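You operate a simulated robot arm through the tools that you are given. There is no shell and no other tool. Be economical: measure what you need, move in short steps, check, and stop when the job is done.

You run a simulated two-armed robot. Do the job below in one go: nothing can be reset, and whatever is moved stays where it is left.

JOB
Oil a patch on top of the chuck post from the oil tin.
Fine: Hold the tin still while you slide its lid open and shut again. Load the round brush on its pad; hold the post while you brush. Brush back in its stand. Set down upright: round brush. A coat counts when it lies all over at full strength: go over it till it gets no stronger.

The check looks at the end state, three seconds after you hand in, the way a careful person would. Anything else that was tipped, shoved, dropped, spilled or broken makes it a failure. Lids that push on must go on centred and level and be pressed home; caps that screw on are set level and turned clockwise until they are tight.

ROBOT AND FRAMES
Two 7-joint arms with two-finger parallel grippers on one trunk, on a base that drives. Base frame: it is fixed to the floor where the robot stands at the start and does not move with it; the origin is under the middle of the robot, x ahead of it, y to its left, z up; the surface under the hand at the start is at about z = 0.86. Lengths are in m, angles in rad, forces in N, time in s.
The left shoulder is at the start at [0.07, 0.133, 1.301], the right one opposite. With the tool pointing down near the work surface each hand reaches from about 0.1 to 0.62 m from the robot's upright axis, wherever it stands, measured 20 degrees to its own side. Places, roughly: oil tin lid [0.5, -0.1, 1]. Payload 1.57 kg a hand.
The TCP of each hand is the grasp point between the finger pads, 0.03 m short of the fingertips. In the tool frame z runs along the fingers and y along their closing line. The gripper opens to 0.08 m. The fingers are 0.017 m wide and 0.012 m thick; the gripper's body (0.04 by 0.082 m) begins 0.08 m behind the TCP.
Orientation is that of the tool frame in the base frame, as a unit quaternion [w, x, y, z]. With the fingers straight down and closing along the base's y, the tool's x points along the base's -x, its y along +y and its z along -z.

CONTROLS
- The arms move only by the tool drive_tool. It takes "left_targets", "right_targets" or both (then of equal length, played together; a hand with none holds still); each is one flat list of numbers, 7 for each row, row after row: the shift along the tool's x, y, z in units of 40 mm (1.0 is 40 mm), then the turn, a rotation vector about the tool's x, y, z in units of 6 degrees (1.0 is 6 degrees), then the finger opening in m, from 0 to 0.08. In form: [dx, dy, dz, wx, wy, wz, jaw, dx, dy, dz, wx, wy, wz, jaw, ...]. A call has 1 to 8 rows; each row shifts and turns the commanded pose from where the row before left it, along the tool's axes as they then stand. A call with a number of a shift or a turn outside -1 to 1 is refused whole. A row lasts 0.2 s, in which the tool goes at most 0.05 m and 0.15 rad; a call with a longer step from one row to the next is refused whole, and so is a gripper value outside its range. A pose out of reach is approached as far as the arm can. The call stops where the force on the tool passes 40 N (or 10 N more than at its start, if that is more) or the arm is blocked; 0.2 s more then pass. The fingers move at their own pace (about 0.153 m/s each) and stop on an object; they squeeze with about 23 N. The grip force told is the motor's: it shows also when the fingers shut on nothing. Time passes only in rows, and 0.2 s behind the last, so rows that do not move let the fingers close. It gives the time, the measured TCP pose, the force on the tool (base axes), the opening and the grip force at its end, in the units of the frame above (readings bear some noise), with the torque about the TCP (base axes, N m) and any sound that the robot's microphone picked up, and new pictures: "views" is both (left out), scene, wrist or none (wrist: the cameras of the hands that moved).
- Cameras (640 x 400 px; columns grow to the right, rows downward): "scene" is now at [0.1253, -0.0346, 1.5168]; the picture's right is [-0.40, -0.92, 0.00], its down [-0.64, 0.28, -0.72] and it looks along [0.66, -0.29, -0.69] (base axes); focal length 240 px, centre (320, 200). "left" rides on the left gripper at [0.072, 0.007, -0.122] in its tool frame; the picture's right is [-0.09, 1.00, 0.00], its down [-0.84, -0.08, -0.54] and it looks along [-0.54, -0.05, 0.84] (tool axes); focal length 238 px, centre (320, 200). "right" rides on the right gripper at [0.072, -0.007, -0.122] in its tool frame; the picture's right is [0.09, 1.00, 0.00], its down [-0.84, 0.08, -0.54] and it looks along [-0.54, 0.05, 0.84] (tool axes); focal length 238 px, centre (320, 200). There is no depth. A picture from a camera that has moved, and an enlarged one, comes with that camera's place and axes in the base frame and with its lens.
- raise_lower(by): slides the trunk up (or, below 0, down) by that many m; the arms and the scene camera ride with it, the base frame stays. It gives what a move gives, with no picture.
- base_move(legs): drives the robot by 1 to 6 legs, each [ahead, left, turn to the left] in m, m and rad, along the robot's own axes; the way and the turn of a leg run together, so that a leg with both is an arc; at most 1.5 m and 3.142 rad a leg. The arms and the cameras ride along, it lands a little off, and it stops where it bumps. It gives what a move gives, and a new picture of the scene camera.
- head_to(pan, tilt): turns the head with the scene camera to pan (to the left, within 1.501 rad either way) and tilt (down, from -0.506 to 1.204), counted from straight ahead of the robot. It gives what a move gives, and a new picture of the scene camera.
- inspect(camera, box): a new picture of the part [left, top, right, bottom] of that camera's present view, enlarged. It takes no simulated time.
- close_job(): hands the job in; it is judged then, once.

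Work in short steps. Places have to be worked out from the pictures, the camera data and where the tool is seen: move nearer, look again, correct. Check each grasp and each placing, and mend what went wrong. You have 120 turns and 260 pictures in all, those below and enlarged ones among them. Open the grippers and draw the arms clear of the work before you hand the job in, unless the task says otherwise; then end with one line.

The tools are called after "Call:" by a JSON object that holds its "name" and its "arguments". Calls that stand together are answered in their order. drive_tool: Moves the arms, as the interface text tells. Its arguments: {"type":"object","properties":{"left_targets":{"type":"array","items":{"type":"number"}},"right_targets":{"type":"array","items":{"type":"number"}},"views":{"type":"string","enum":["both","scene","wrist","none"]}},"required":[]} The other tools are called the same way: raise_lower (by) slides the trunk up or down; base_move (legs) drives the base; head_to (pan, tilt) turns the head that bears the scene camera; inspect (camera, box) takes an enlarged picture of a part of a camera's view; close_job () hands the job in.

At the start:

```text
time_s: 0.0
left_ee_pos: [0.3889, 0.0136, 1.3063]
left_tcp_rot: [0.0, -0.001, 1.0, -0.001]
left_wrist_force: [0.1, -0.5, -0.2]
left_moment: [0.03, -0.02, 0.0]
left_opening: 0.0802
left_finger_force: 0.0
right_ee_pos: [0.3723, -0.3202, 1.3284]
right_tcp_rot: [0.0, 0.001, 1.0, 0.0]
right_wrist_force: [0.3, -0.3, -0.7]
right_moment: [0.0, -0.04, 0.0]
right_opening: 0.0799
right_finger_force: 0.1
trunk travel left (down, up): [-0.875, 0.065]
robot x, y, heading: [-0.0013, -0.0032, 0.001]
head pan, tilt: [-0.414, 0.768]
```

scene: 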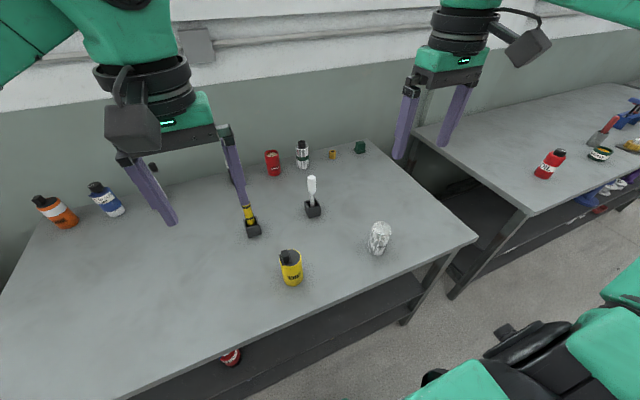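
right: 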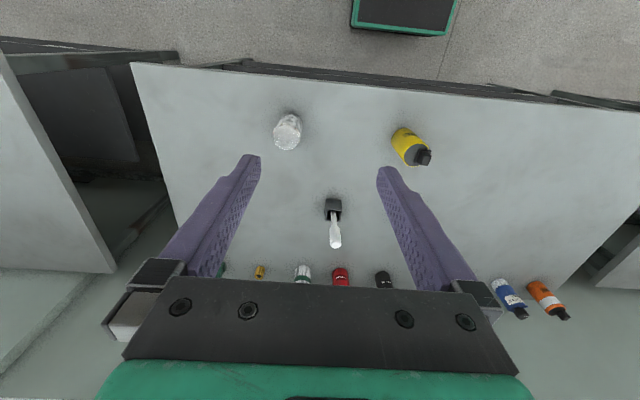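
left: 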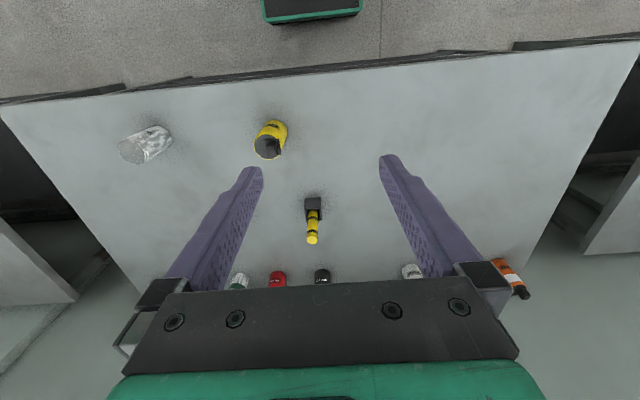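

The scene shows a yellow tin with a dark lid, a knurled metal post, and two brushes in stands (yellow and white handle). I enlarge these to identify them.

Call:
{"name": "inspect", "arguments": {"camera": "scene", "box": [220, 160, 420, 300]}}

Call:
{"name": "inspect", "arguments": {"camera": "left", "box": [100, 100, 360, 290]}}

Call:
{"name": "inspect", "arguments": {"camera": "right", "box": [240, 90, 460, 280]}}

```text
2.86 times, centred on (320, 230) of scene
camera zoom: at [0.1253, -0.0346, 1.5168], right [-0.4, -0.92, 0.0], down [-0.64, 0.28, -0.72], along [0.66, -0.29, -0.69], focal length 685 px, centre (320, 114)
```

zoom: 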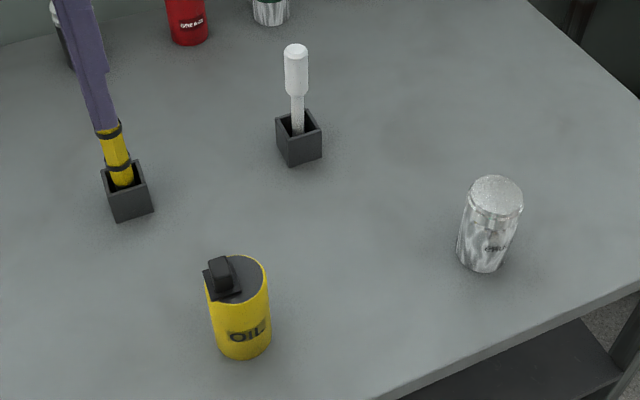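

```text
2.11 times, centred on (230, 195) of left
camera zoom: at [0.3169, 0.0204, 1.4273], right [0.09, 1.0, 0.0], down [0.84, -0.08, 0.54], along [0.54, -0.05, -0.84], focal length 502 px, centre (510, 210)
```

zoom: 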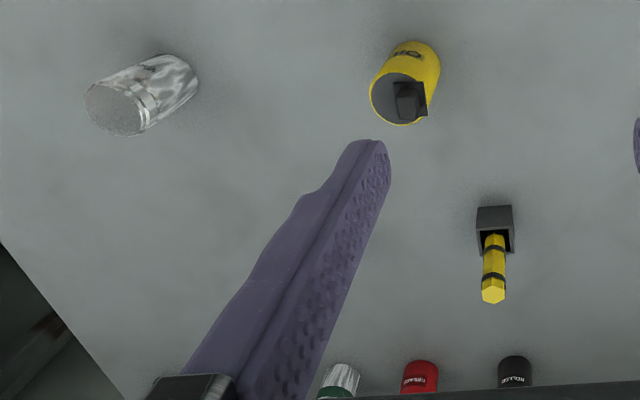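

```text
2.11 times, centred on (350, 185) of right
camera zoom: at [0.2991, -0.3264, 1.4486], right [-0.09, 1.0, 0.0], down [0.84, 0.08, 0.54], along [0.54, 0.05, -0.84], focal length 502 px, centre (257, 232)
```

zoom: 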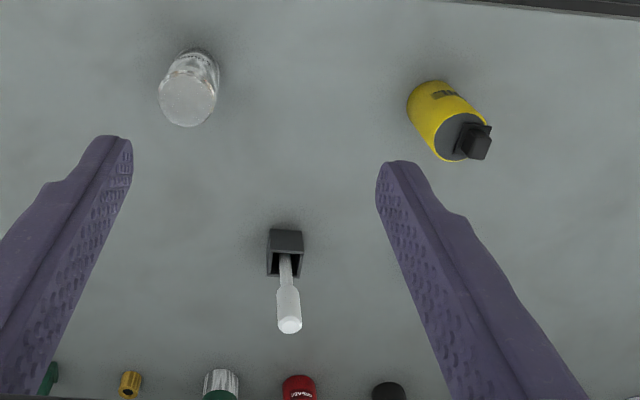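

Tin ≈(0.48,-0.10), post ≈(0.48,-0.39), white brush ≈(0.72,-0.26), yellow brush ≈(0.70,-0.03): brushes lie beyond easy reach, table edge x≈0.365 and base front ≈0.2. I drive 0.1 m ahead.

Call:
{"name": "base_move", "arguments": {"legs": [[0.1, 0, 0]]}}

```text
time_s: 1.1
left_ee_pos: [0.4825, 0.0145, 1.3089]
left_tcp_rot: [0.003, -0.002, 1.0, -0.001]
left_wrist_force: [-0.2, -0.2, 0.3]
left_moment: [-0.02, -0.02, 0.0]
left_opening: 0.08
left_finger_force: 0.1
right_ee_pos: [0.4654, -0.3203, 1.3301]
right_tcp_rot: [0.003, -0.001, 1.0, 0.0]
right_wrist_force: [-0.9, 0.1, 0.3]
right_moment: [0.06, -0.03, -0.01]
right_opening: 0.0802
right_finger_force: 0.1
trunk travel left (down, up): [-0.875, 0.065]
robot x, y, heading: [0.1005, -0.0007, 0.007]
head pan, tilt: [-0.414, 0.768]
camera scene: at [0.2175, -0.0341, 1.5175], right [-0.4, -0.92, 0.0], down [-0.63, 0.28, -0.72], along [0.66, -0.29, -0.69], focal length 240 px, centre (320, 200)
```

scene: 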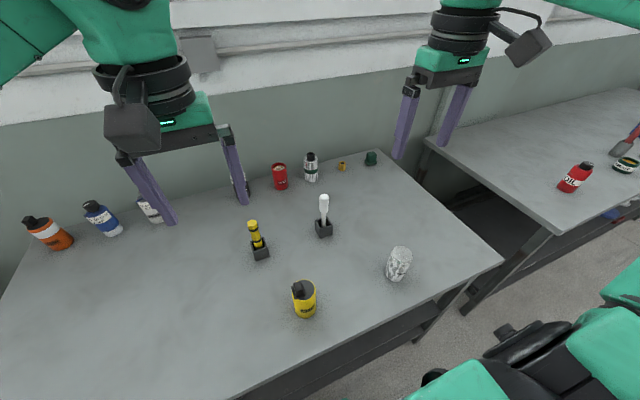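

Arrived. I lower both hands 0.12 m for closer views of the tin and brushes.

Call:
{"name": "drive_tool", "arguments": {"left_targets": [0, 0, 1, 0, 0, 0, 0.08, 0, 0, 1, 0, 0, 0, 0.08, 0, 0, 1, 0, 0, 0, 0.08], "right_targets": [0, 0, 1, 0, 0, 0, 0.08, 0, 0, 1, 0, 0, 0, 0.08, 0, 0, 1, 0, 0, 0, 0.08], "views": "wrist"}}

```text
time_s: 1.9
left_ee_pos: [0.4882, 0.0139, 1.1861]
left_tcp_rot: [-0.001, -0.002, 1.0, -0.001]
left_wrist_force: [-0.1, -0.1, 0.0]
left_moment: [0.0, 0.06, -0.01]
left_opening: 0.0797
left_finger_force: 0.1
right_ee_pos: [0.475, -0.3195, 1.2069]
right_tcp_rot: [0.001, -0.001, 1.0, 0.001]
right_wrist_force: [0.1, -0.7, -0.1]
right_moment: [-0.04, 0.03, 0.03]
right_opening: 0.08
right_finger_force: 0.0
trunk travel left (down, up): [-0.875, 0.065]
robot x, y, heading: [0.0992, -0.0015, -0.002]
head pan, tilt: [-0.414, 0.768]
camera right: at [0.4022, -0.3248, 1.3284], right [-0.09, 1.0, 0.0], down [0.84, 0.08, 0.54], along [0.54, 0.05, -0.84], focal length 238 px, centre (320, 200)
camera left: at [0.4163, 0.0211, 1.3072], right [0.09, 1.0, 0.0], down [0.84, -0.07, 0.54], along [0.54, -0.05, -0.84], focal length 238 px, centre (320, 200)
```

right: 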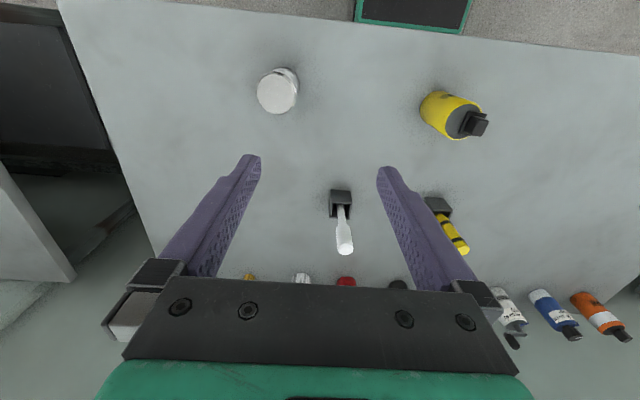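
left: 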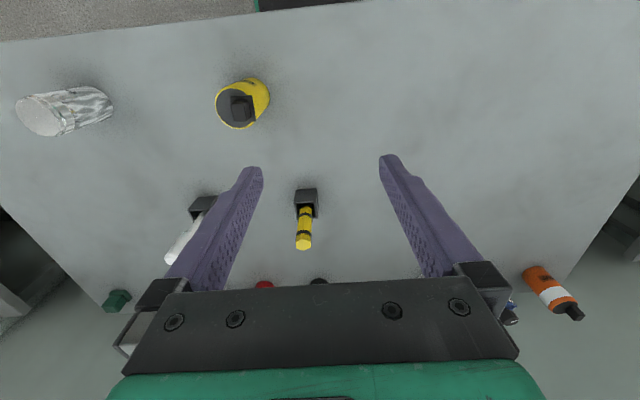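

Call:
{"name": "inspect", "arguments": {"camera": "right", "box": [310, 170, 370, 270]}}

Call:
{"name": "inspect", "arguments": {"camera": "left", "box": [270, 170, 350, 260]}}

Call:
{"name": "inspect", "arguments": {"camera": "left", "box": [200, 65, 290, 140]}}

Call:
{"name": "inspect", "arguments": {"camera": "scene", "box": [230, 180, 350, 330]}}

```text
4.00 times, centred on (340, 220) of right
camera zoom: at [0.4022, -0.3248, 1.3284], right [-0.09, 1.0, 0.0], down [0.84, 0.08, 0.54], along [0.54, 0.05, -0.84], focal length 953 px, centre (240, 120)
```

zoom: 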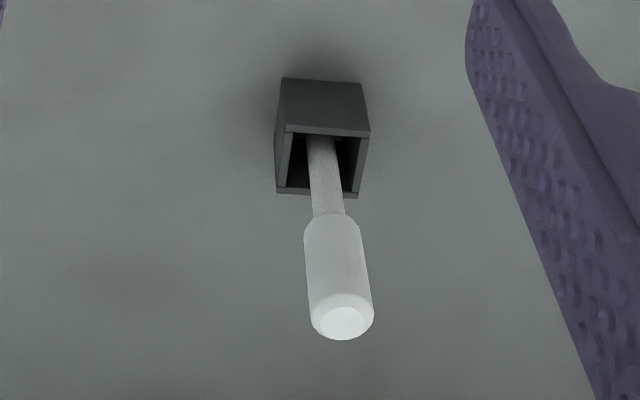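

```text
4.44 times, centred on (310, 215) of left
camera zoom: at [0.4163, 0.0211, 1.3072], right [0.09, 1.0, 0.0], down [0.84, -0.07, 0.54], along [0.54, -0.05, -0.84], focal length 1059 px, centre (364, 133)
```

zoom: 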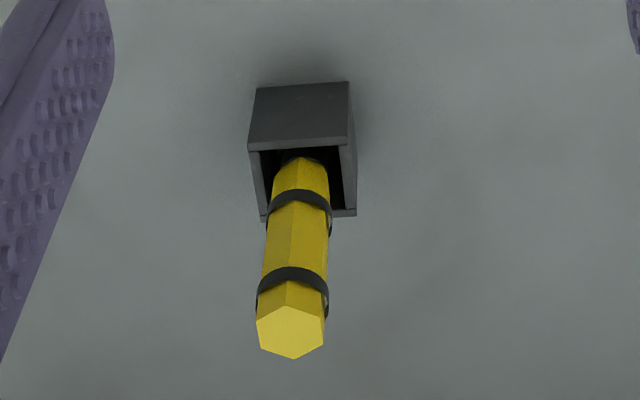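

```text
5.33 times, centred on (245, 102) of left
camera zoom: at [0.4163, 0.0211, 1.3072], right [0.09, 1.0, 0.0], down [0.84, -0.07, 0.54], along [0.54, -0.05, -0.84], focal length 1271 px, centre (720, 720)
```

zoom: 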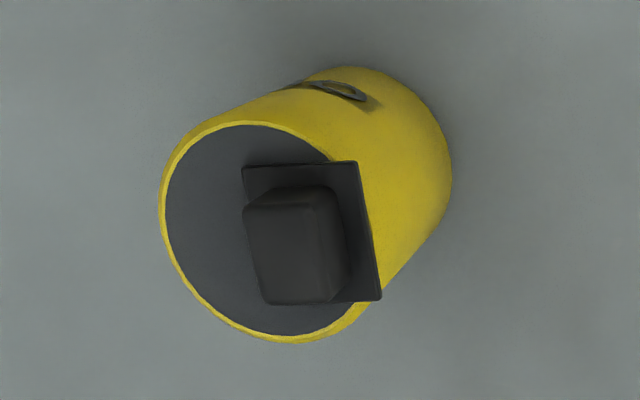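

```text
2.67 times, centred on (290, 255) of scene
camera zoom: at [0.2278, -0.0344, 1.5167], right [-0.4, -0.92, 0.0], down [-0.64, 0.28, -0.72], along [0.66, -0.29, -0.7], focal length 640 px, centre (400, 53)
```

zoom: 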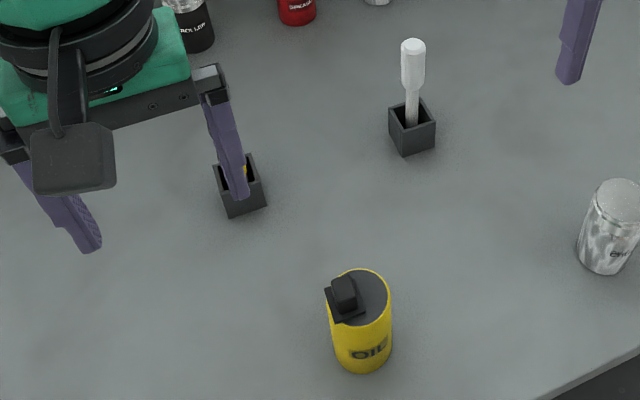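

The slider sits at the +y side of the tin top; I estimate tin top centre (0.478,-0.108,0.957). I bring the left hand back and over for a close view of the slider.

Call:
{"name": "drive_tool", "arguments": {"left_targets": [0.3625, -0.744, 0.6, 0, 0, 0, 0.08, 0.3625, -0.744, 0.6, 0, 0, 0, 0.08, 0.3625, -0.744, 0.6, 0, 0, 0, 0.08, 0.3625, -0.744, 0.6, 0, 0, 0, 0.08], "right_targets": [-0.4, 0.5, 0.2, 0, -1, 0, 0.08, -0.4, 0.5, 0.2, 0, -1, 0, 0.08, -0.4, 0.5, 0.2, 0, -1, 0, 0.08, -0.4, 0.2, 0, 0, -1, 0, 0.08], "views": "both"}}

```text
time_s: 3.0
left_ee_pos: [0.4295, -0.1062, 1.0916]
left_tcp_rot: [0.001, -0.002, 1.0, -0.001]
left_wrist_force: [-0.1, -0.5, 0.4]
left_moment: [0.02, -0.01, 0.0]
left_opening: 0.0797
left_finger_force: 0.0
right_ee_pos: [0.5391, -0.2506, 1.1948]
right_tcp_rot: [0.211, -0.001, 0.978, 0.002]
right_wrist_force: [0.1, -1.0, -0.1]
right_moment: [0.0, 0.0, 0.06]
right_opening: 0.0801
right_finger_force: 0.0
trunk travel left (down, up): [-0.875, 0.065]
robot x, y, heading: [0.1012, -0.0021, 0.005]
head pan, tilt: [-0.414, 0.768]
camera scene: at [0.2243, -0.0362, 1.5169], right [-0.4, -0.92, 0.0], down [-0.64, 0.28, -0.72], along [0.66, -0.29, -0.69], focal length 240 px, centre (320, 200)
camera right: at [0.4216, -0.2565, 1.2754], right [-0.09, 1.0, -0.04], down [0.54, 0.08, 0.84], along [0.84, 0.05, -0.54], focal length 238 px, centre (320, 200)
camera left: at [0.3568, -0.101, 1.2121], right [0.09, 1.0, 0.0], down [0.84, -0.07, 0.54], along [0.54, -0.05, -0.84], focal length 238 px, centre (320, 200)
```

scene: 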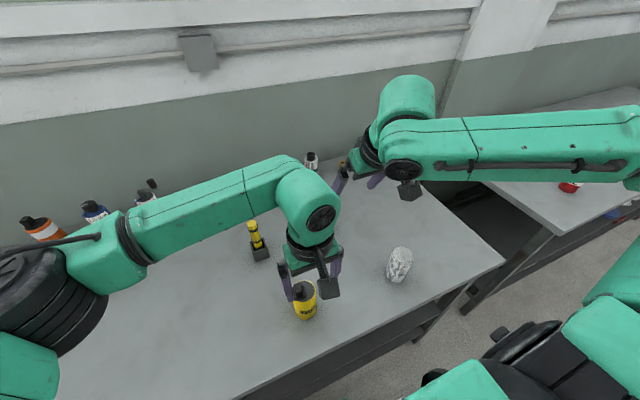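
right: 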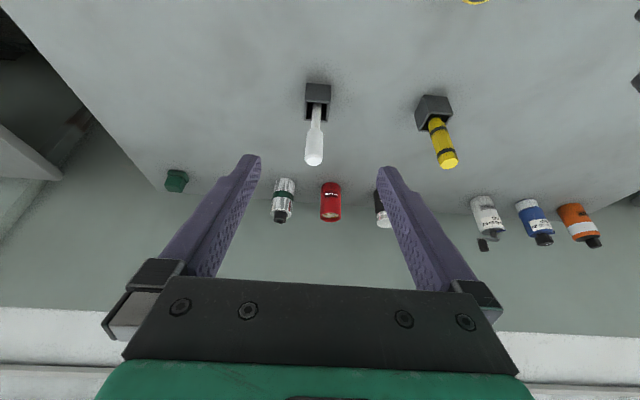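
left: 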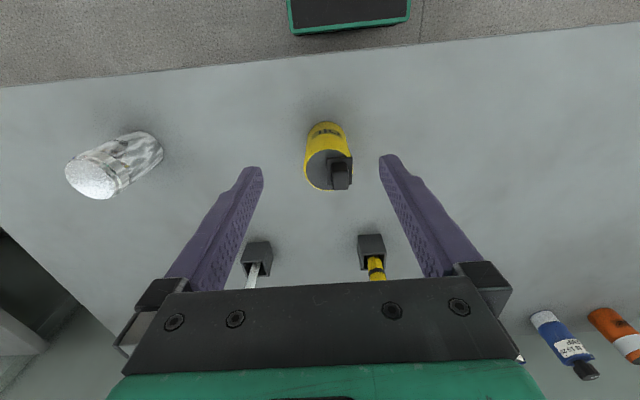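

Call:
{"name": "inspect", "arguments": {"camera": "left", "box": [280, 105, 380, 205]}}

Call:
{"name": "inspect", "arguments": {"camera": "right", "box": [290, 60, 480, 180]}}

```text
4.00 times, centred on (330, 155) of left
camera zoom: at [0.3568, -0.101, 1.2121], right [0.09, 1.0, 0.0], down [0.84, -0.07, 0.54], along [0.54, -0.05, -0.84], focal length 953 px, centre (280, 380)
```

zoom: 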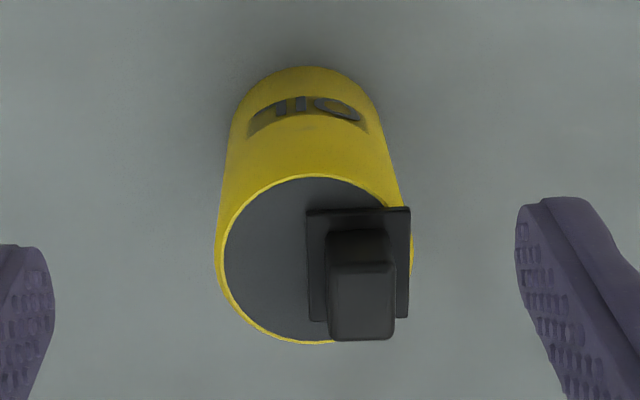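

```text
3.33 times, centred on (385, 120) of right
camera zoom: at [0.4216, -0.2565, 1.2754], right [-0.09, 1.0, -0.04], down [0.54, 0.08, 0.84], along [0.84, 0.05, -0.54], focal length 794 px, centre (103, 467)
```

zoom: 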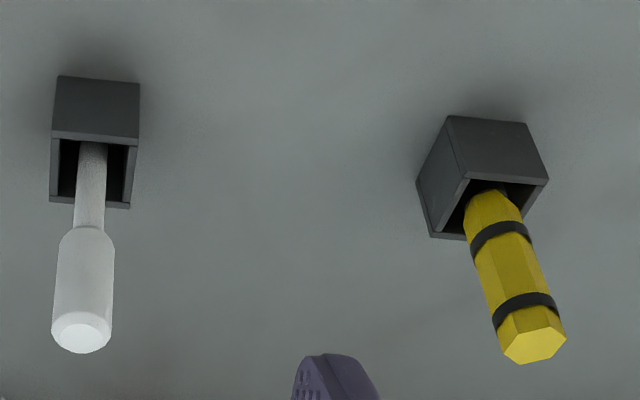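

The plate with knob sits on the +y side over the hole. Plan: left hand grips the tin from the front at ~48° tilt, right hand pinches the knob from above. I tilt both hands in place first.

Call:
{"name": "drive_tool", "arguments": {"left_targets": [0, 0, 0, 0, -1, 0, 0.08, 0, 0, 0, 0, -1, 0, 0.08, 0, 0, 0, 0, -1, 0, 0.08, 0, 0, 0, 0, -1, 0, 0.08, 0, 0, 0, 0, -1, 0, 0.08, 0, 0, 0, 0, -1, 0, 0.08, 0, 0, 0, 0, -1, 0, 0.08, 0, 0, 0, 0, -1, 0, 0.08], "right_targets": [0, 0, 0, 0, 1, 0, 0.08, 0, 0, 0, 0, 1, 0, 0.08, 0, 0, 0, 0, 1, 0, 0.08, 0, 0, 0, 0, 1, 0, 0.08, 0, 0, 0, 0, 1, 0, 0.08, 0, 0, 0, 0, 1, 0, 0.08, 0, 0, 0, 0, 0, 0, 0.08, 0, 0, 0, 0, 0, 0, 0.08], "views": "both"}}

```text
time_s: 4.8
left_ee_pos: [0.4314, -0.1067, 1.0908]
left_tcp_rot: [0.408, -0.002, 0.913, 0.0]
left_wrist_force: [0.2, -0.7, 0.0]
left_moment: [0.02, -0.02, -0.01]
left_opening: 0.0801
left_finger_force: 0.1
right_ee_pos: [0.5379, -0.2515, 1.1949]
right_tcp_rot: [-0.104, -0.001, 0.995, 0.001]
right_wrist_force: [0.1, 0.3, 0.0]
right_moment: [0.03, -0.02, 0.04]
right_opening: 0.0799
right_finger_force: 0.1
trunk travel left (down, up): [-0.875, 0.065]
robot x, y, heading: [0.1012, 0.0001, 0.006]
head pan, tilt: [-0.414, 0.768]
camera scene: at [0.224, -0.0351, 1.5169], right [-0.4, -0.92, 0.0], down [-0.64, 0.28, -0.72], along [0.66, -0.29, -0.69], focal length 240 px, centre (320, 200)
camera right: at [0.4908, -0.2584, 1.3273], right [-0.09, 1.0, 0.02], down [0.93, 0.08, 0.36], along [0.35, 0.05, -0.93], focal length 238 px, centre (320, 200)
camera left: at [0.2913, -0.1001, 1.1176], right [0.06, 1.0, 0.07], down [0.15, -0.08, 0.98], along [0.99, -0.05, -0.16], focal length 238 px, centre (320, 200)
```

scene: 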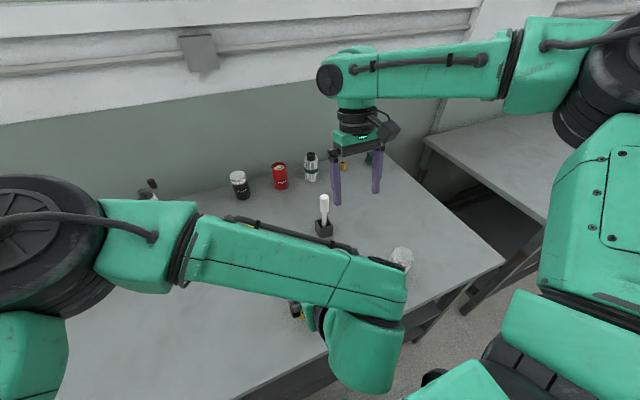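
right: 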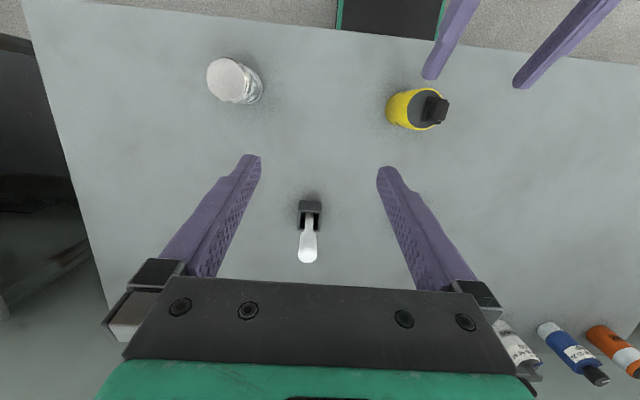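
left: 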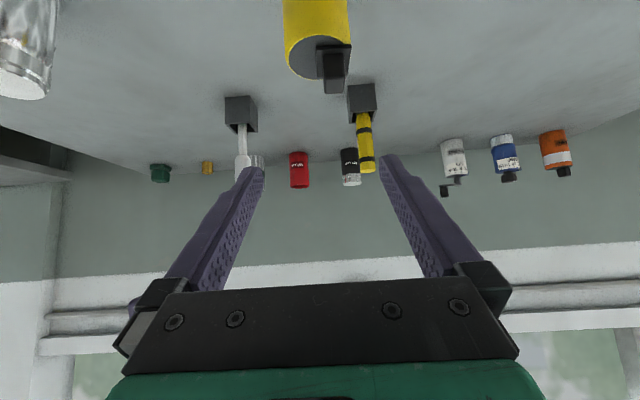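

I lower the left hand to the pre-grasp in front of the tin and check.

Call:
{"name": "drive_tool", "arguments": {"left_targets": [0.892, -0.02, 0.657, 0, 0, 0, 0.08, 0.892, 0, 0.657, 0, 0, 0, 0.08, 0.892, 0, 0.657, 0, 0, 0, 0.08], "right_targets": [0.2, 0.5, 0.2, 0, 0, 0, 0.08, 0.2, 0.5, 0.2, 0, 0, 0, 0.08, 0, 0.5, 0, 0, 0, 0, 0.08], "views": "wrist"}}

```text
time_s: 5.5
left_ee_pos: [0.4194, -0.1048, 0.9571]
left_tcp_rot: [0.407, -0.001, 0.913, -0.001]
left_wrist_force: [-0.4, 0.8, 0.5]
left_moment: [-0.02, -0.03, 0.0]
left_opening: 0.0799
left_finger_force: 0.1
right_ee_pos: [0.519, -0.1898, 1.1827]
right_tcp_rot: [-0.105, -0.001, 0.994, -0.001]
right_wrist_force: [0.5, 0.4, 0.0]
right_moment: [-0.03, 0.04, 0.03]
right_opening: 0.0799
right_finger_force: 0.0
trunk travel left (down, up): [-0.875, 0.065]
robot x, y, heading: [0.1007, -0.0015, 0.0]
head pan, tilt: [-0.414, 0.768]
camera right: at [0.4737, -0.1953, 1.3158], right [-0.09, 1.0, 0.02], down [0.93, 0.08, 0.36], along [0.35, 0.05, -0.93], focal length 238 px, centre (320, 200)
camera left: at [0.2803, -0.0976, 0.9845], right [0.06, 1.0, 0.07], down [0.16, -0.07, 0.98], along [0.99, -0.05, -0.16], focal length 238 px, centre (320, 200)
```

right: 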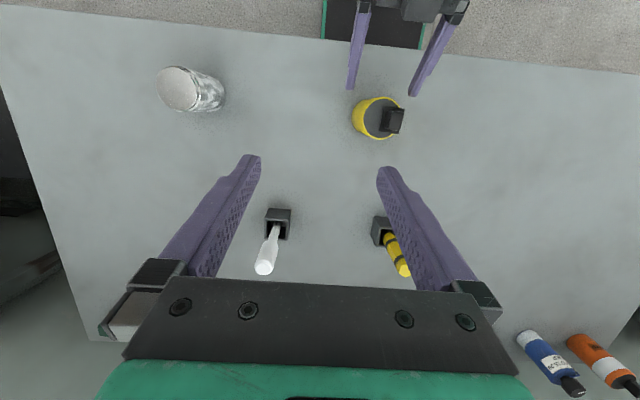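
left: 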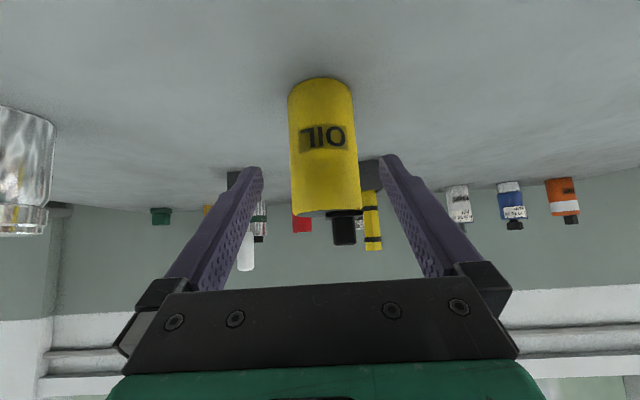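

Tin is centred between the fingers. Advance 80 mm along the fingers and close on the tin.

Call:
{"name": "drive_tool", "arguments": {"left_targets": [0, -0.05, 0.7, 0, 0, 0, 0.08, 0, 0, 0.7, 0, 0, 0, 0.08, 0, 0, 0.6, 0, 0, 0, 0.08, 0, 0, 0, 0, 0, 0, 0.04, 0, 0, 0, 0, 0, 0, 0.035, 0, 0, 0, 0, 0, 0, 0.035], "views": "wrist"}}

Call:
{"name": "inspect", "arguments": {"camera": "right", "box": [320, 60, 440, 160]}}

```text
time_s: 7.0
left_ee_pos: [0.478, -0.1083, 0.9049]
left_tcp_rot: [0.407, -0.001, 0.914, 0.0]
left_wrist_force: [-0.5, 0.7, 0.1]
left_moment: [0.03, 0.02, -0.04]
left_opening: 0.0572
left_finger_force: 22.5
right_ee_pos: [0.5184, -0.1913, 1.1821]
right_tcp_rot: [-0.104, -0.001, 0.995, 0.0]
right_wrist_force: [0.7, 0.3, -0.1]
right_moment: [-0.01, -0.04, 0.01]
right_opening: 0.0801
right_finger_force: 0.0
trunk travel left (down, up): [-0.875, 0.065]
robot x, y, heading: [0.1016, -0.003, -0.001]
head pan, tilt: [-0.414, 0.768]
camera left: at [0.3386, -0.1017, 0.9319], right [0.06, 1.0, 0.07], down [0.16, -0.08, 0.98], along [0.99, -0.05, -0.16], focal length 238 px, centre (320, 200)
```

left: 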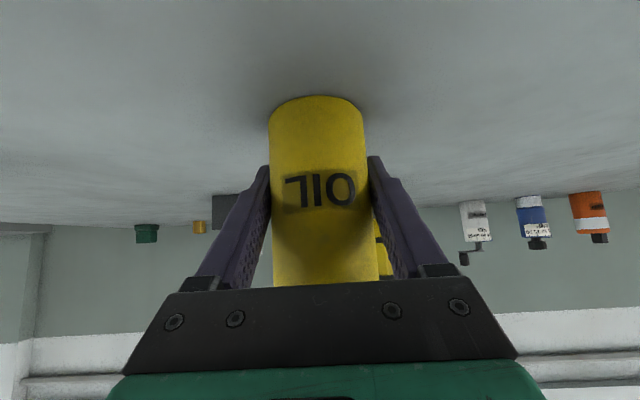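

```text
4.00 times, centred on (380, 110) of right
camera zoom: at [0.4724, -0.1973, 1.3159], right [-0.09, 1.0, 0.02], down [0.93, 0.08, 0.36], along [0.35, 0.05, -0.93], focal length 953 px, centre (80, 560)
```

zoom: 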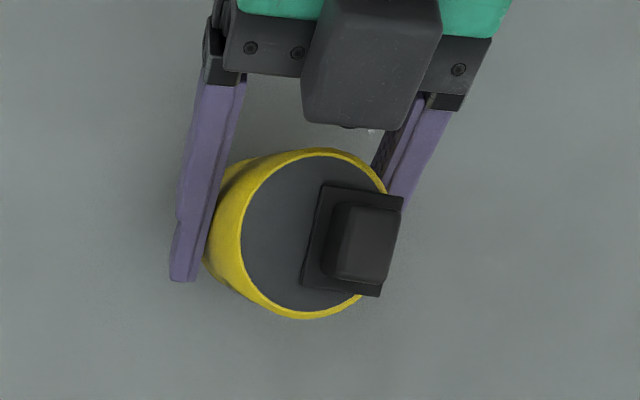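

Tin gripped (Ø0.057). Knob estimated at (0.476,-0.092), about 20 mm wide in y. I bring the right hand above it, with view.

Call:
{"name": "drive_tool", "arguments": {"right_targets": [0, 0.62, 0.8, 0, 0, 0, 0.08, 0, 0.62, 0.8, 0, 0, 0, 0.08, 0, 0.62, 0.8, 0, 0, 0, 0.06, 0, 0.62, 0.5, 0, 0, 0, 0.05], "views": "both"}}

Call:
{"name": "inspect", "arguments": {"camera": "right", "box": [240, 60, 400, 200]}}

```text
time_s: 8.0
left_ee_pos: [0.4786, -0.1069, 0.9052]
left_tcp_rot: [0.407, -0.002, 0.913, 0.0]
left_wrist_force: [1.3, 0.7, -0.8]
left_moment: [0.0, 0.01, 0.01]
left_opening: 0.0576
left_finger_force: 22.6
right_ee_pos: [0.4932, -0.0914, 1.0686]
right_tcp_rot: [-0.103, 0.0, 0.995, 0.001]
right_wrist_force: [-0.2, -0.3, -0.1]
right_moment: [0.01, -0.01, 0.04]
right_opening: 0.0502
right_finger_force: 0.0
trunk travel left (down, up): [-0.875, 0.065]
robot x, y, heading: [0.0986, -0.0002, -0.002]
head pan, tilt: [-0.414, 0.768]
camera scene: at [0.2265, -0.0336, 1.5168], right [-0.4, -0.92, 0.0], down [-0.64, 0.28, -0.72], along [0.66, -0.29, -0.69], focal length 240 px, centre (320, 200)
camera right: at [0.4475, -0.0977, 1.2024], right [-0.09, 1.0, 0.02], down [0.93, 0.08, 0.36], along [0.35, 0.05, -0.93], focal length 238 px, centre (320, 200)
```

scene: 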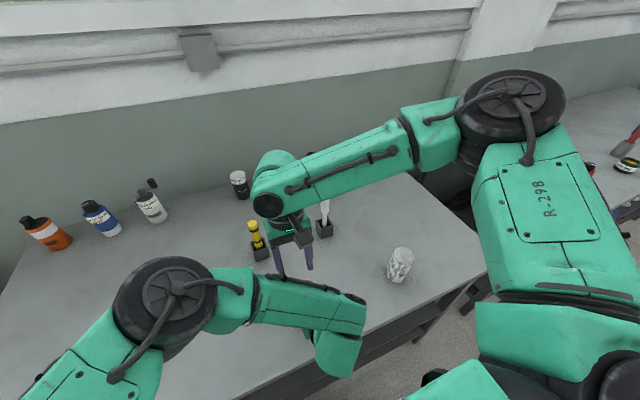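
right: 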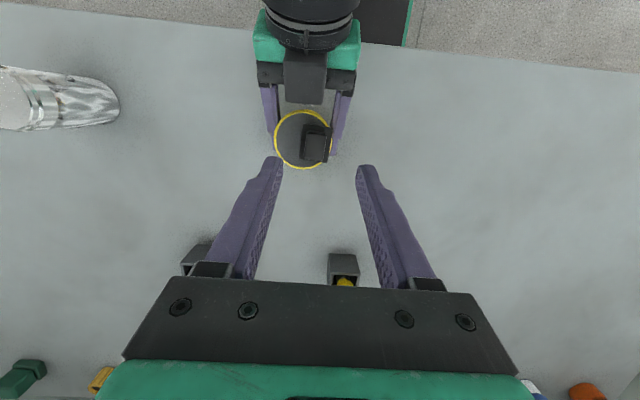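

```text
2.86 times, centred on (320, 130) of right
camera zoom: at [0.4475, -0.0977, 1.2024], right [-0.09, 1.0, 0.02], down [0.93, 0.08, 0.36], along [0.35, 0.05, -0.93], focal length 681 px, centre (320, 400)
```

zoom: 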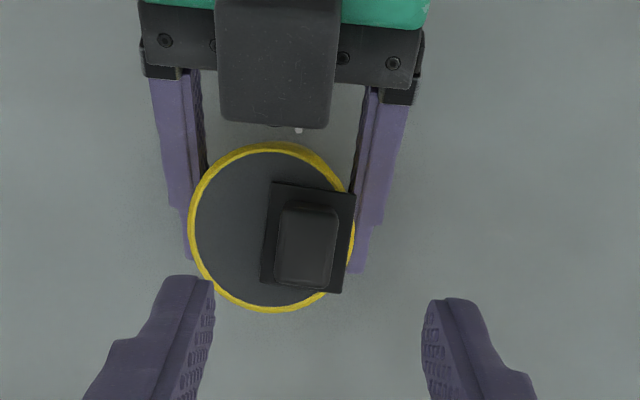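

Knob at ≈(0.479,-0.095), square with base axes. I descend to bring fingertips to z≈0.968 around it.

Call:
{"name": "drive_tool", "arguments": {"right_targets": [-0.05, -0.045, 0.85, 0, 0, 0, 0.05, -0.05, -0.045, 0.85, 0, 0, 0, 0.05], "views": "wrist"}}

Call:
{"name": "inspect", "arguments": {"camera": "right", "box": [240, 80, 400, 220]}}

```text
time_s: 8.6
left_ee_pos: [0.4791, -0.1087, 0.9062]
left_tcp_rot: [0.406, -0.001, 0.914, 0.0]
left_wrist_force: [1.1, -0.5, -0.9]
left_moment: [-0.01, 0.01, -0.01]
left_opening: 0.0574
left_finger_force: 23.2
right_ee_pos: [0.4777, -0.108, 1.0099]
right_tcp_rot: [-0.103, -0.001, 0.995, 0.001]
right_wrist_force: [-1.0, 0.1, -0.2]
right_moment: [0.03, 0.01, 0.01]
right_opening: 0.05
right_finger_force: 0.1
right hand out of reach, approached as far as the arm can: row 2
trunk travel left (down, up): [-0.875, 0.065]
robot x, y, heading: [0.1017, -0.0029, 0.005]
head pan, tilt: [-0.414, 0.768]
camera right: at [0.4313, -0.1137, 1.1427], right [-0.09, 1.0, 0.02], down [0.93, 0.08, 0.36], along [0.36, 0.05, -0.93], focal length 238 px, centre (320, 200)
```

right: 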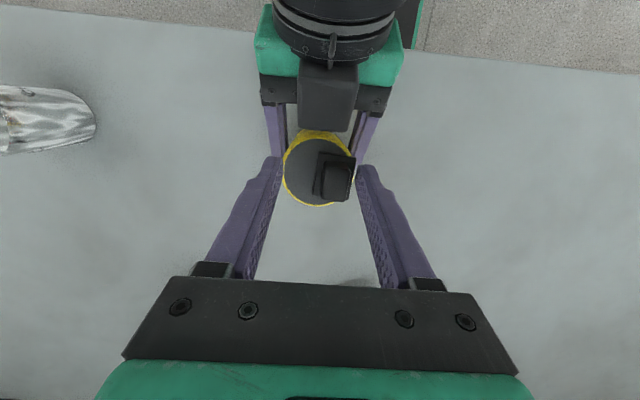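

```text
2.86 times, centred on (320, 150) of right
camera zoom: at [0.4313, -0.1137, 1.1427], right [-0.09, 1.0, 0.02], down [0.93, 0.08, 0.36], along [0.36, 0.05, -0.93], focal length 681 px, centre (320, 343)
```

zoom: 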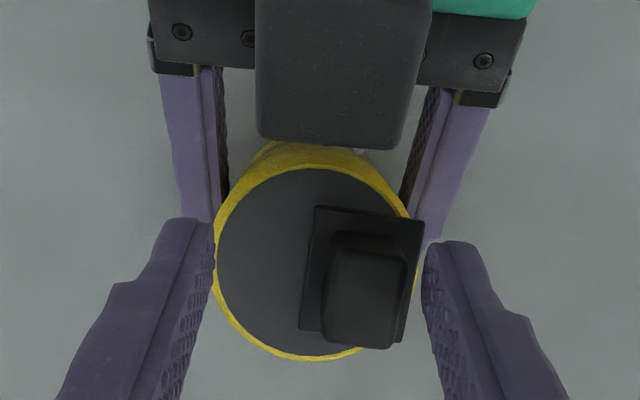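

The right arm hit a reach limit with this tilt. I raise a little and bring the tool back to vertical, which should free it.

Call:
{"name": "drive_tool", "arguments": {"right_targets": [0, 0, -0.5, 0, -1, 0, 0.05, 0, 0, 0, 0, -1, 0, 0.05], "views": "wrist"}}

```text
time_s: 9.2
left_ee_pos: [0.4774, -0.1076, 0.9049]
left_tcp_rot: [0.407, -0.001, 0.914, -0.001]
left_wrist_force: [0.0, 0.5, 0.4]
left_moment: [0.01, 0.0, 0.0]
left_opening: 0.0572
left_finger_force: 22.9
right_ee_pos: [0.4818, -0.1064, 1.0297]
right_tcp_rot: [0.001, 0.0, 1.0, 0.0]
right_wrist_force: [-0.5, 0.5, 0.1]
right_moment: [-0.01, -0.01, 0.0]
right_opening: 0.0502
right_finger_force: 0.1
trunk travel left (down, up): [-0.875, 0.065]
robot x, y, heading: [0.0999, 0.0009, 0.002]
head pan, tilt: [-0.414, 0.768]
camera right: at [0.4089, -0.1126, 1.1504], right [-0.09, 1.0, 0.0], down [0.83, 0.08, 0.55], along [0.54, 0.05, -0.84], focal length 238 px, centre (320, 200)
```

right: 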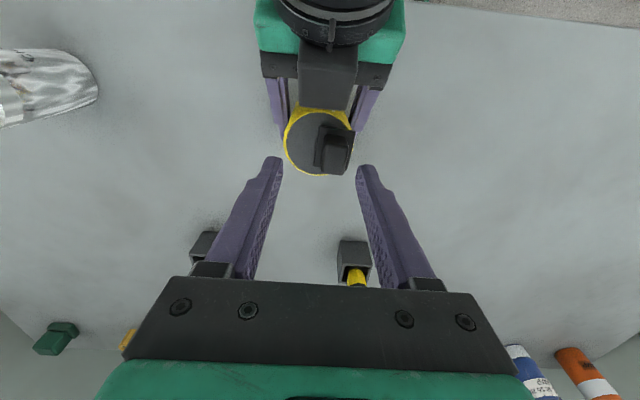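

Now in reach. Move to y=-0.095 and down to z≈1.0.

Call:
{"name": "drive_tool", "arguments": {"right_targets": [0.02, 0.29, 0.2, 0, 0, 0, 0.05, 0, 0, 0.5, 0, 0, 0, 0.05], "views": "wrist"}}

Call:
{"name": "inspect", "arguments": {"camera": "right", "box": [240, 80, 400, 220]}}

```text
time_s: 9.6
left_ee_pos: [0.478, -0.1068, 0.9051]
left_tcp_rot: [0.409, 0.0, 0.913, 0.001]
left_wrist_force: [0.4, -0.5, 5.1]
left_moment: [-0.04, 0.22, 0.01]
left_opening: 0.0573
left_finger_force: 23.1
right_ee_pos: [0.4863, -0.0965, 1.0235]
right_tcp_rot: [0.007, -0.001, 1.0, -0.001]
right_wrist_force: [0.8, -1.2, 1.1]
right_moment: [0.2, 0.26, 0.14]
right_opening: 0.0499
right_finger_force: 0.1
trunk travel left (down, up): [-0.875, 0.065]
robot x, y, heading: [0.0985, -0.0023, -0.002]
head pan, tilt: [-0.414, 0.768]
stopped in row 2 (right hand): the force on the tool passed its limit at 56 N (the readings are from after the stop); the commanded pose is now the measured one
camera right: at [0.4113, -0.1036, 1.1433], right [-0.1, 1.0, 0.0], down [0.83, 0.08, 0.55], along [0.55, 0.05, -0.83], focal length 238 px, centre (320, 200)
```

right: 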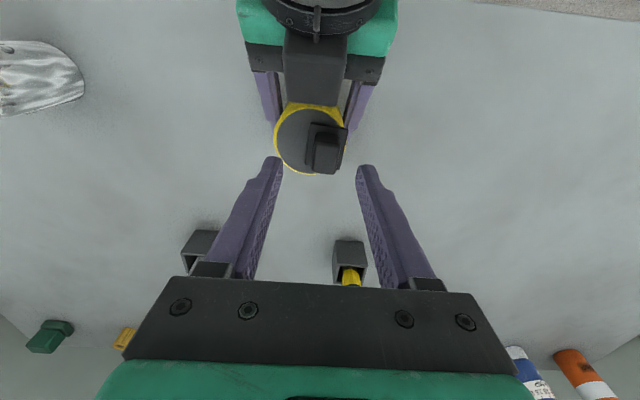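

```text
2.86 times, centred on (320, 150) of right
camera zoom: at [0.4113, -0.1036, 1.1433], right [-0.1, 1.0, 0.0], down [0.83, 0.08, 0.55], along [0.55, 0.05, -0.83], focal length 681 px, centre (320, 343)
```

zoom: 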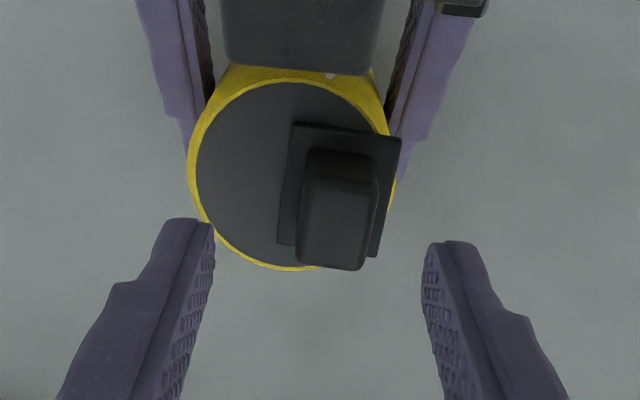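

A hidden contact with the left hand (camera/bracket) blocked the right; knob top looks ≈0.985 so I need only ~20 mm more. I'll regrip the tin lower and flatter with the left: lift right, open and retreat the left.

Call:
{"name": "drive_tool", "arguments": {"right_targets": [0, 0, -0.8, 0, 0, 0, 0.05, -0.5, 0, -0.8, 0, 0, 0, 0.05], "views": "none"}}

Call:
{"name": "drive_tool", "arguments": {"left_targets": [0, 0, 0, 0, 0, 0, 0.08, 0, 0, 0, 0, 0, 0, 0.08, 0, 0, -0.6, 0, 0, 0, 0.08, 0, 0, -0.7, 0, 0, 0, 0.08, 0, 0, -0.7, 0, 0, 0, 0.08, 0, 0, 0, 0, -1, 0, 0.08, 0, 0, 0, 0, -1, 0, 0.08], "views": "both"}}

```text
time_s: 10.2
left_ee_pos: [0.4778, -0.1066, 0.9033]
left_tcp_rot: [0.407, -0.001, 0.914, 0.001]
left_wrist_force: [0.1, -1.5, 6.4]
left_moment: [-0.09, 0.17, 0.05]
left_opening: 0.0574
left_finger_force: 23.4
right_ee_pos: [0.5033, -0.0968, 1.0874]
right_tcp_rot: [0.006, -0.003, 1.0, -0.001]
right_wrist_force: [0.8, 0.6, 0.2]
right_moment: [0.01, 0.0, 0.0]
right_opening: 0.0499
right_finger_force: 0.3
trunk travel left (down, up): [-0.875, 0.065]
robot x, y, heading: [0.0991, 0.0038, -0.001]
head pan, tilt: [-0.414, 0.768]
```

```text
time_s: 11.8
left_ee_pos: [0.419, -0.107, 0.9577]
left_tcp_rot: [0.501, -0.002, 0.865, 0.003]
left_wrist_force: [-0.6, 0.8, 0.0]
left_moment: [0.03, 0.02, 0.02]
left_opening: 0.0799
left_finger_force: 0.1
right_ee_pos: [0.5045, -0.0981, 1.0863]
right_tcp_rot: [0.007, -0.003, 1.0, -0.002]
right_wrist_force: [-0.4, 0.1, -0.3]
right_moment: [-0.01, 0.01, -0.01]
right_opening: 0.0499
right_finger_force: 0.1
trunk travel left (down, up): [-0.875, 0.065]
robot x, y, heading: [0.1009, 0.0006, 0.001]
head pan, tilt: [-0.414, 0.768]
camera scene: at [0.2252, -0.0341, 1.5169], right [-0.4, -0.92, 0.0], down [-0.64, 0.28, -0.72], along [0.66, -0.29, -0.69], focal length 240 px, centre (320, 200)
camera left: at [0.2764, -0.1008, 0.955], right [0.04, 1.0, 0.08], down [-0.05, -0.08, 1.0], along [1.0, -0.05, 0.05], focal length 238 px, centre (320, 200)
```

scene: 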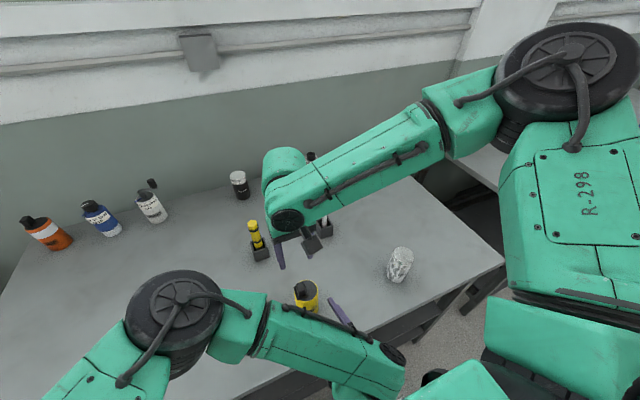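
left: 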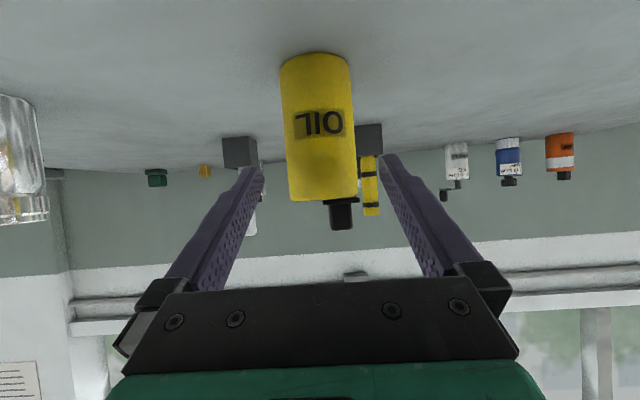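

Retreated and tilted to 60°. Now shift down 31 mm along tool x and forward 77 mm, then grip again.

Call:
{"name": "drive_tool", "arguments": {"left_targets": [0.785, 0, 0, 0, 0, 0, 0.08, 0, 0, 0.64, 0, 0, 0, 0.08, 0, 0, 0.64, 0, 0, 0, 0.08, 0, 0, 0.64, 0, 0, 0, 0.08, 0, 0, 0, 0, 0, 0, 0.05, 0, 0, 0, 0, 0, 0, 0.04, 0, 0, 0, 0, 0, 0, 0.04], "views": "both"}}

Call:
{"name": "inspect", "arguments": {"camera": "right", "box": [240, 40, 400, 180]}}

```text
time_s: 13.4
left_ee_pos: [0.4685, -0.1054, 0.8923]
left_tcp_rot: [0.501, 0.0, 0.866, 0.001]
left_wrist_force: [1.6, 0.0, 2.1]
left_moment: [-0.1, -0.03, 0.03]
left_opening: 0.0569
left_finger_force: 22.7
right_ee_pos: [0.5041, -0.0978, 1.0877]
right_tcp_rot: [0.006, -0.003, 1.0, -0.002]
right_wrist_force: [-0.9, -0.4, 0.8]
right_moment: [-0.04, -0.03, -0.04]
right_opening: 0.0498
right_finger_force: 0.0
trunk travel left (down, up): [-0.875, 0.065]
robot x, y, heading: [0.0998, -0.0017, -0.001]
head pan, tilt: [-0.414, 0.768]
camera scene: at [0.2253, -0.0342, 1.5168], right [-0.4, -0.92, 0.0], down [-0.64, 0.28, -0.72], along [0.66, -0.29, -0.69], focal length 240 px, centre (320, 200)
camera left: at [0.3267, -0.0985, 0.8895], right [0.04, 1.0, 0.08], down [-0.05, -0.08, 1.0], along [1.0, -0.05, 0.05], focal length 238 px, centre (320, 200)
```

scene: 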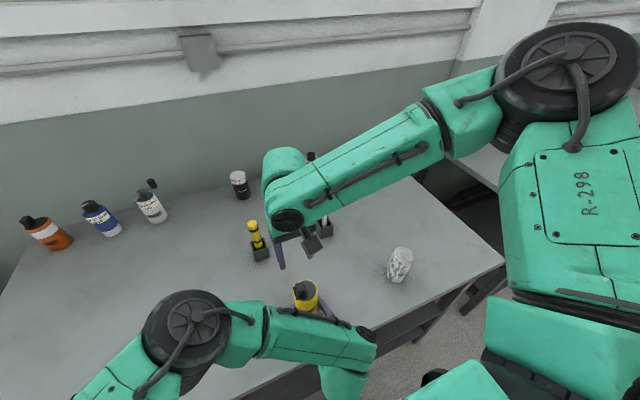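
left: 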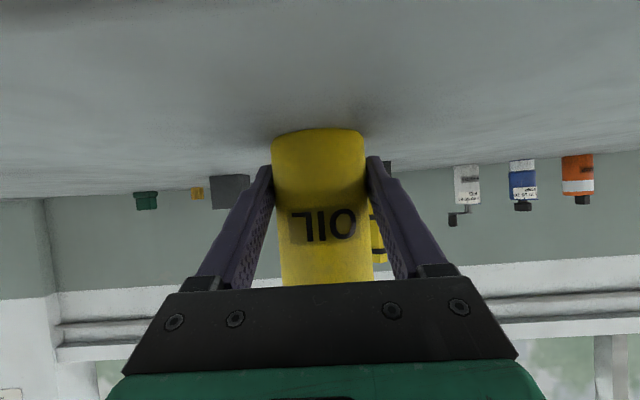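

```text
2.86 times, centred on (320, 110) of right
camera zoom: at [0.4301, -0.1037, 1.2075], right [-0.1, 1.0, 0.0], down [0.83, 0.08, 0.55], along [0.55, 0.05, -0.83], focal length 681 px, centre (320, 457)
```

zoom: 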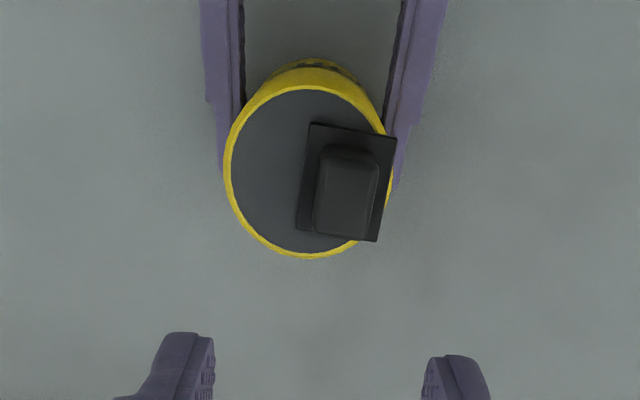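

Tin gripped lower. Knob at ≈(0.478,-0.092). Move right hand over and down.

Call:
{"name": "drive_tool", "arguments": {"right_targets": [0.32, 0.08, 0.6, 0, 0, 0, 0.05, 0.32, 0.07, 0.6, 0, 0, 0, 0.05, 0, 0, 0.4, 0, 0, 0, 0.05, 0, 0, 0.45, 0, 0, 0, 0.05], "views": "wrist"}}

Call:
{"name": "inspect", "arguments": {"camera": "right", "box": [240, 80, 400, 220]}}

```text
time_s: 14.4
left_ee_pos: [0.4701, -0.104, 0.8918]
left_tcp_rot: [0.501, 0.0, 0.865, 0.002]
left_wrist_force: [0.6, 0.1, 2.3]
left_moment: [-0.05, -0.06, 0.03]
left_opening: 0.057
left_finger_force: 22.9
right_ee_pos: [0.4812, -0.092, 1.0042]
right_tcp_rot: [0.005, -0.002, 1.0, -0.002]
right_wrist_force: [0.4, 0.1, 0.8]
right_moment: [-0.02, -0.02, 0.0]
right_opening: 0.05
right_finger_force: 0.0
trunk travel left (down, up): [-0.875, 0.065]
robot x, y, heading: [0.0987, 0.0035, 0.003]
head pan, tilt: [-0.414, 0.768]
camera right: at [0.4058, -0.0975, 1.125], right [-0.1, 1.0, 0.0], down [0.83, 0.08, 0.55], along [0.55, 0.05, -0.83], focal length 238 px, centre (320, 200)
```

right: 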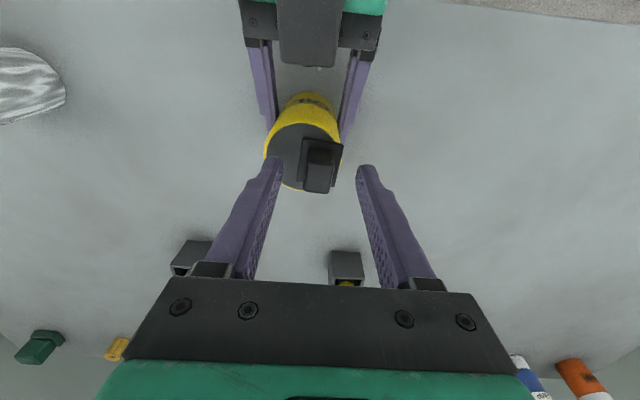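

```text
2.86 times, centred on (320, 150) of right
camera zoom: at [0.4058, -0.0975, 1.125], right [-0.1, 1.0, 0.0], down [0.83, 0.08, 0.55], along [0.55, 0.05, -0.83], focal length 681 px, centre (320, 343)
```

zoom: 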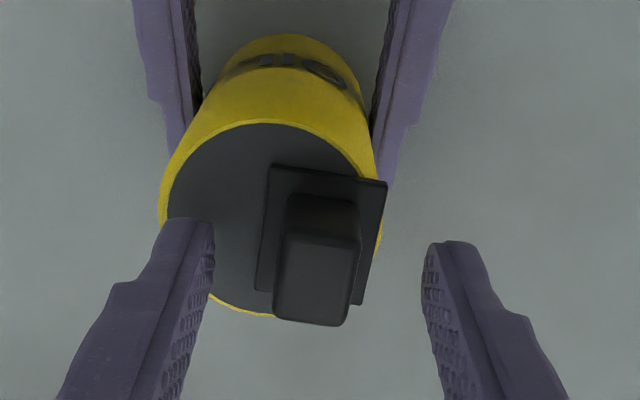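

Aligned with fingertips beside the knob. Close the right fingers.

Call:
{"name": "drive_tool", "arguments": {"right_targets": [0, 0, 0, 0, 0, 0, 0.03, 0, 0, 0, 0, 0, 0, 0.01, 0, 0, 0, 0, 0, 0, 0.01], "views": "wrist"}}

Call:
{"name": "inspect", "arguments": {"camera": "right", "box": [240, 80, 400, 220]}}

```text
time_s: 15.2
left_ee_pos: [0.4681, -0.1044, 0.8918]
left_tcp_rot: [0.501, -0.002, 0.866, 0.002]
left_wrist_force: [-1.4, 2.9, 4.6]
left_moment: [-0.07, -0.07, 0.46]
left_opening: 0.0569
left_finger_force: 23.4
right_ee_pos: [0.4799, -0.0934, 1.0051]
right_tcp_rot: [0.005, -0.001, 1.0, -0.002]
right_wrist_force: [1.7, -2.6, -1.4]
right_moment: [-0.06, -0.12, -0.45]
right_opening: 0.0177
right_finger_force: 22.9
trunk travel left (down, up): [-0.875, 0.065]
robot x, y, heading: [0.1009, -0.0017, 0.002]
head pan, tilt: [-0.414, 0.768]
camera right: at [0.4058, -0.0977, 1.125], right [-0.1, 1.0, 0.0], down [0.83, 0.08, 0.55], along [0.55, 0.05, -0.83], focal length 238 px, centre (320, 200)
```

right: 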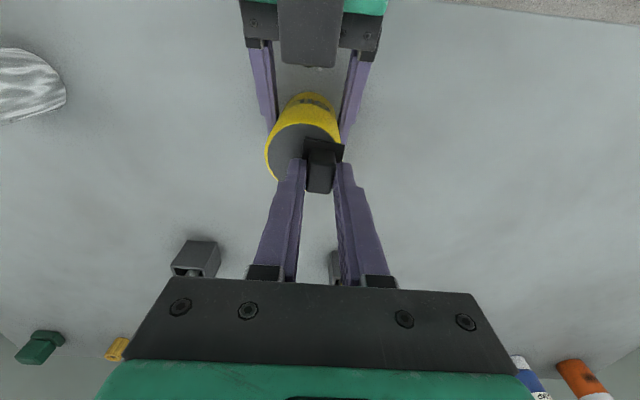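

```text
2.86 times, centred on (320, 150) of right
camera zoom: at [0.4058, -0.0977, 1.125], right [-0.1, 1.0, 0.0], down [0.83, 0.08, 0.55], along [0.55, 0.05, -0.83], focal length 681 px, centre (320, 343)
```

zoom: 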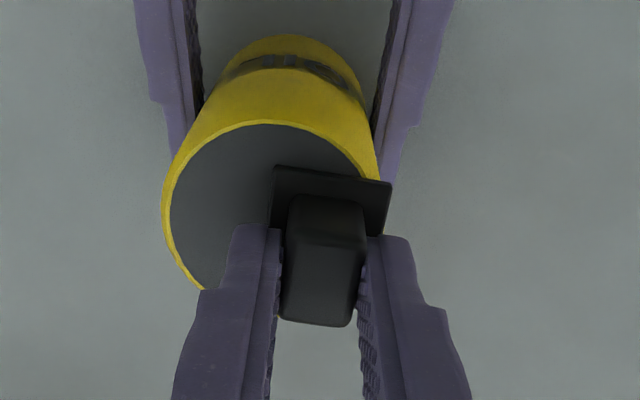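

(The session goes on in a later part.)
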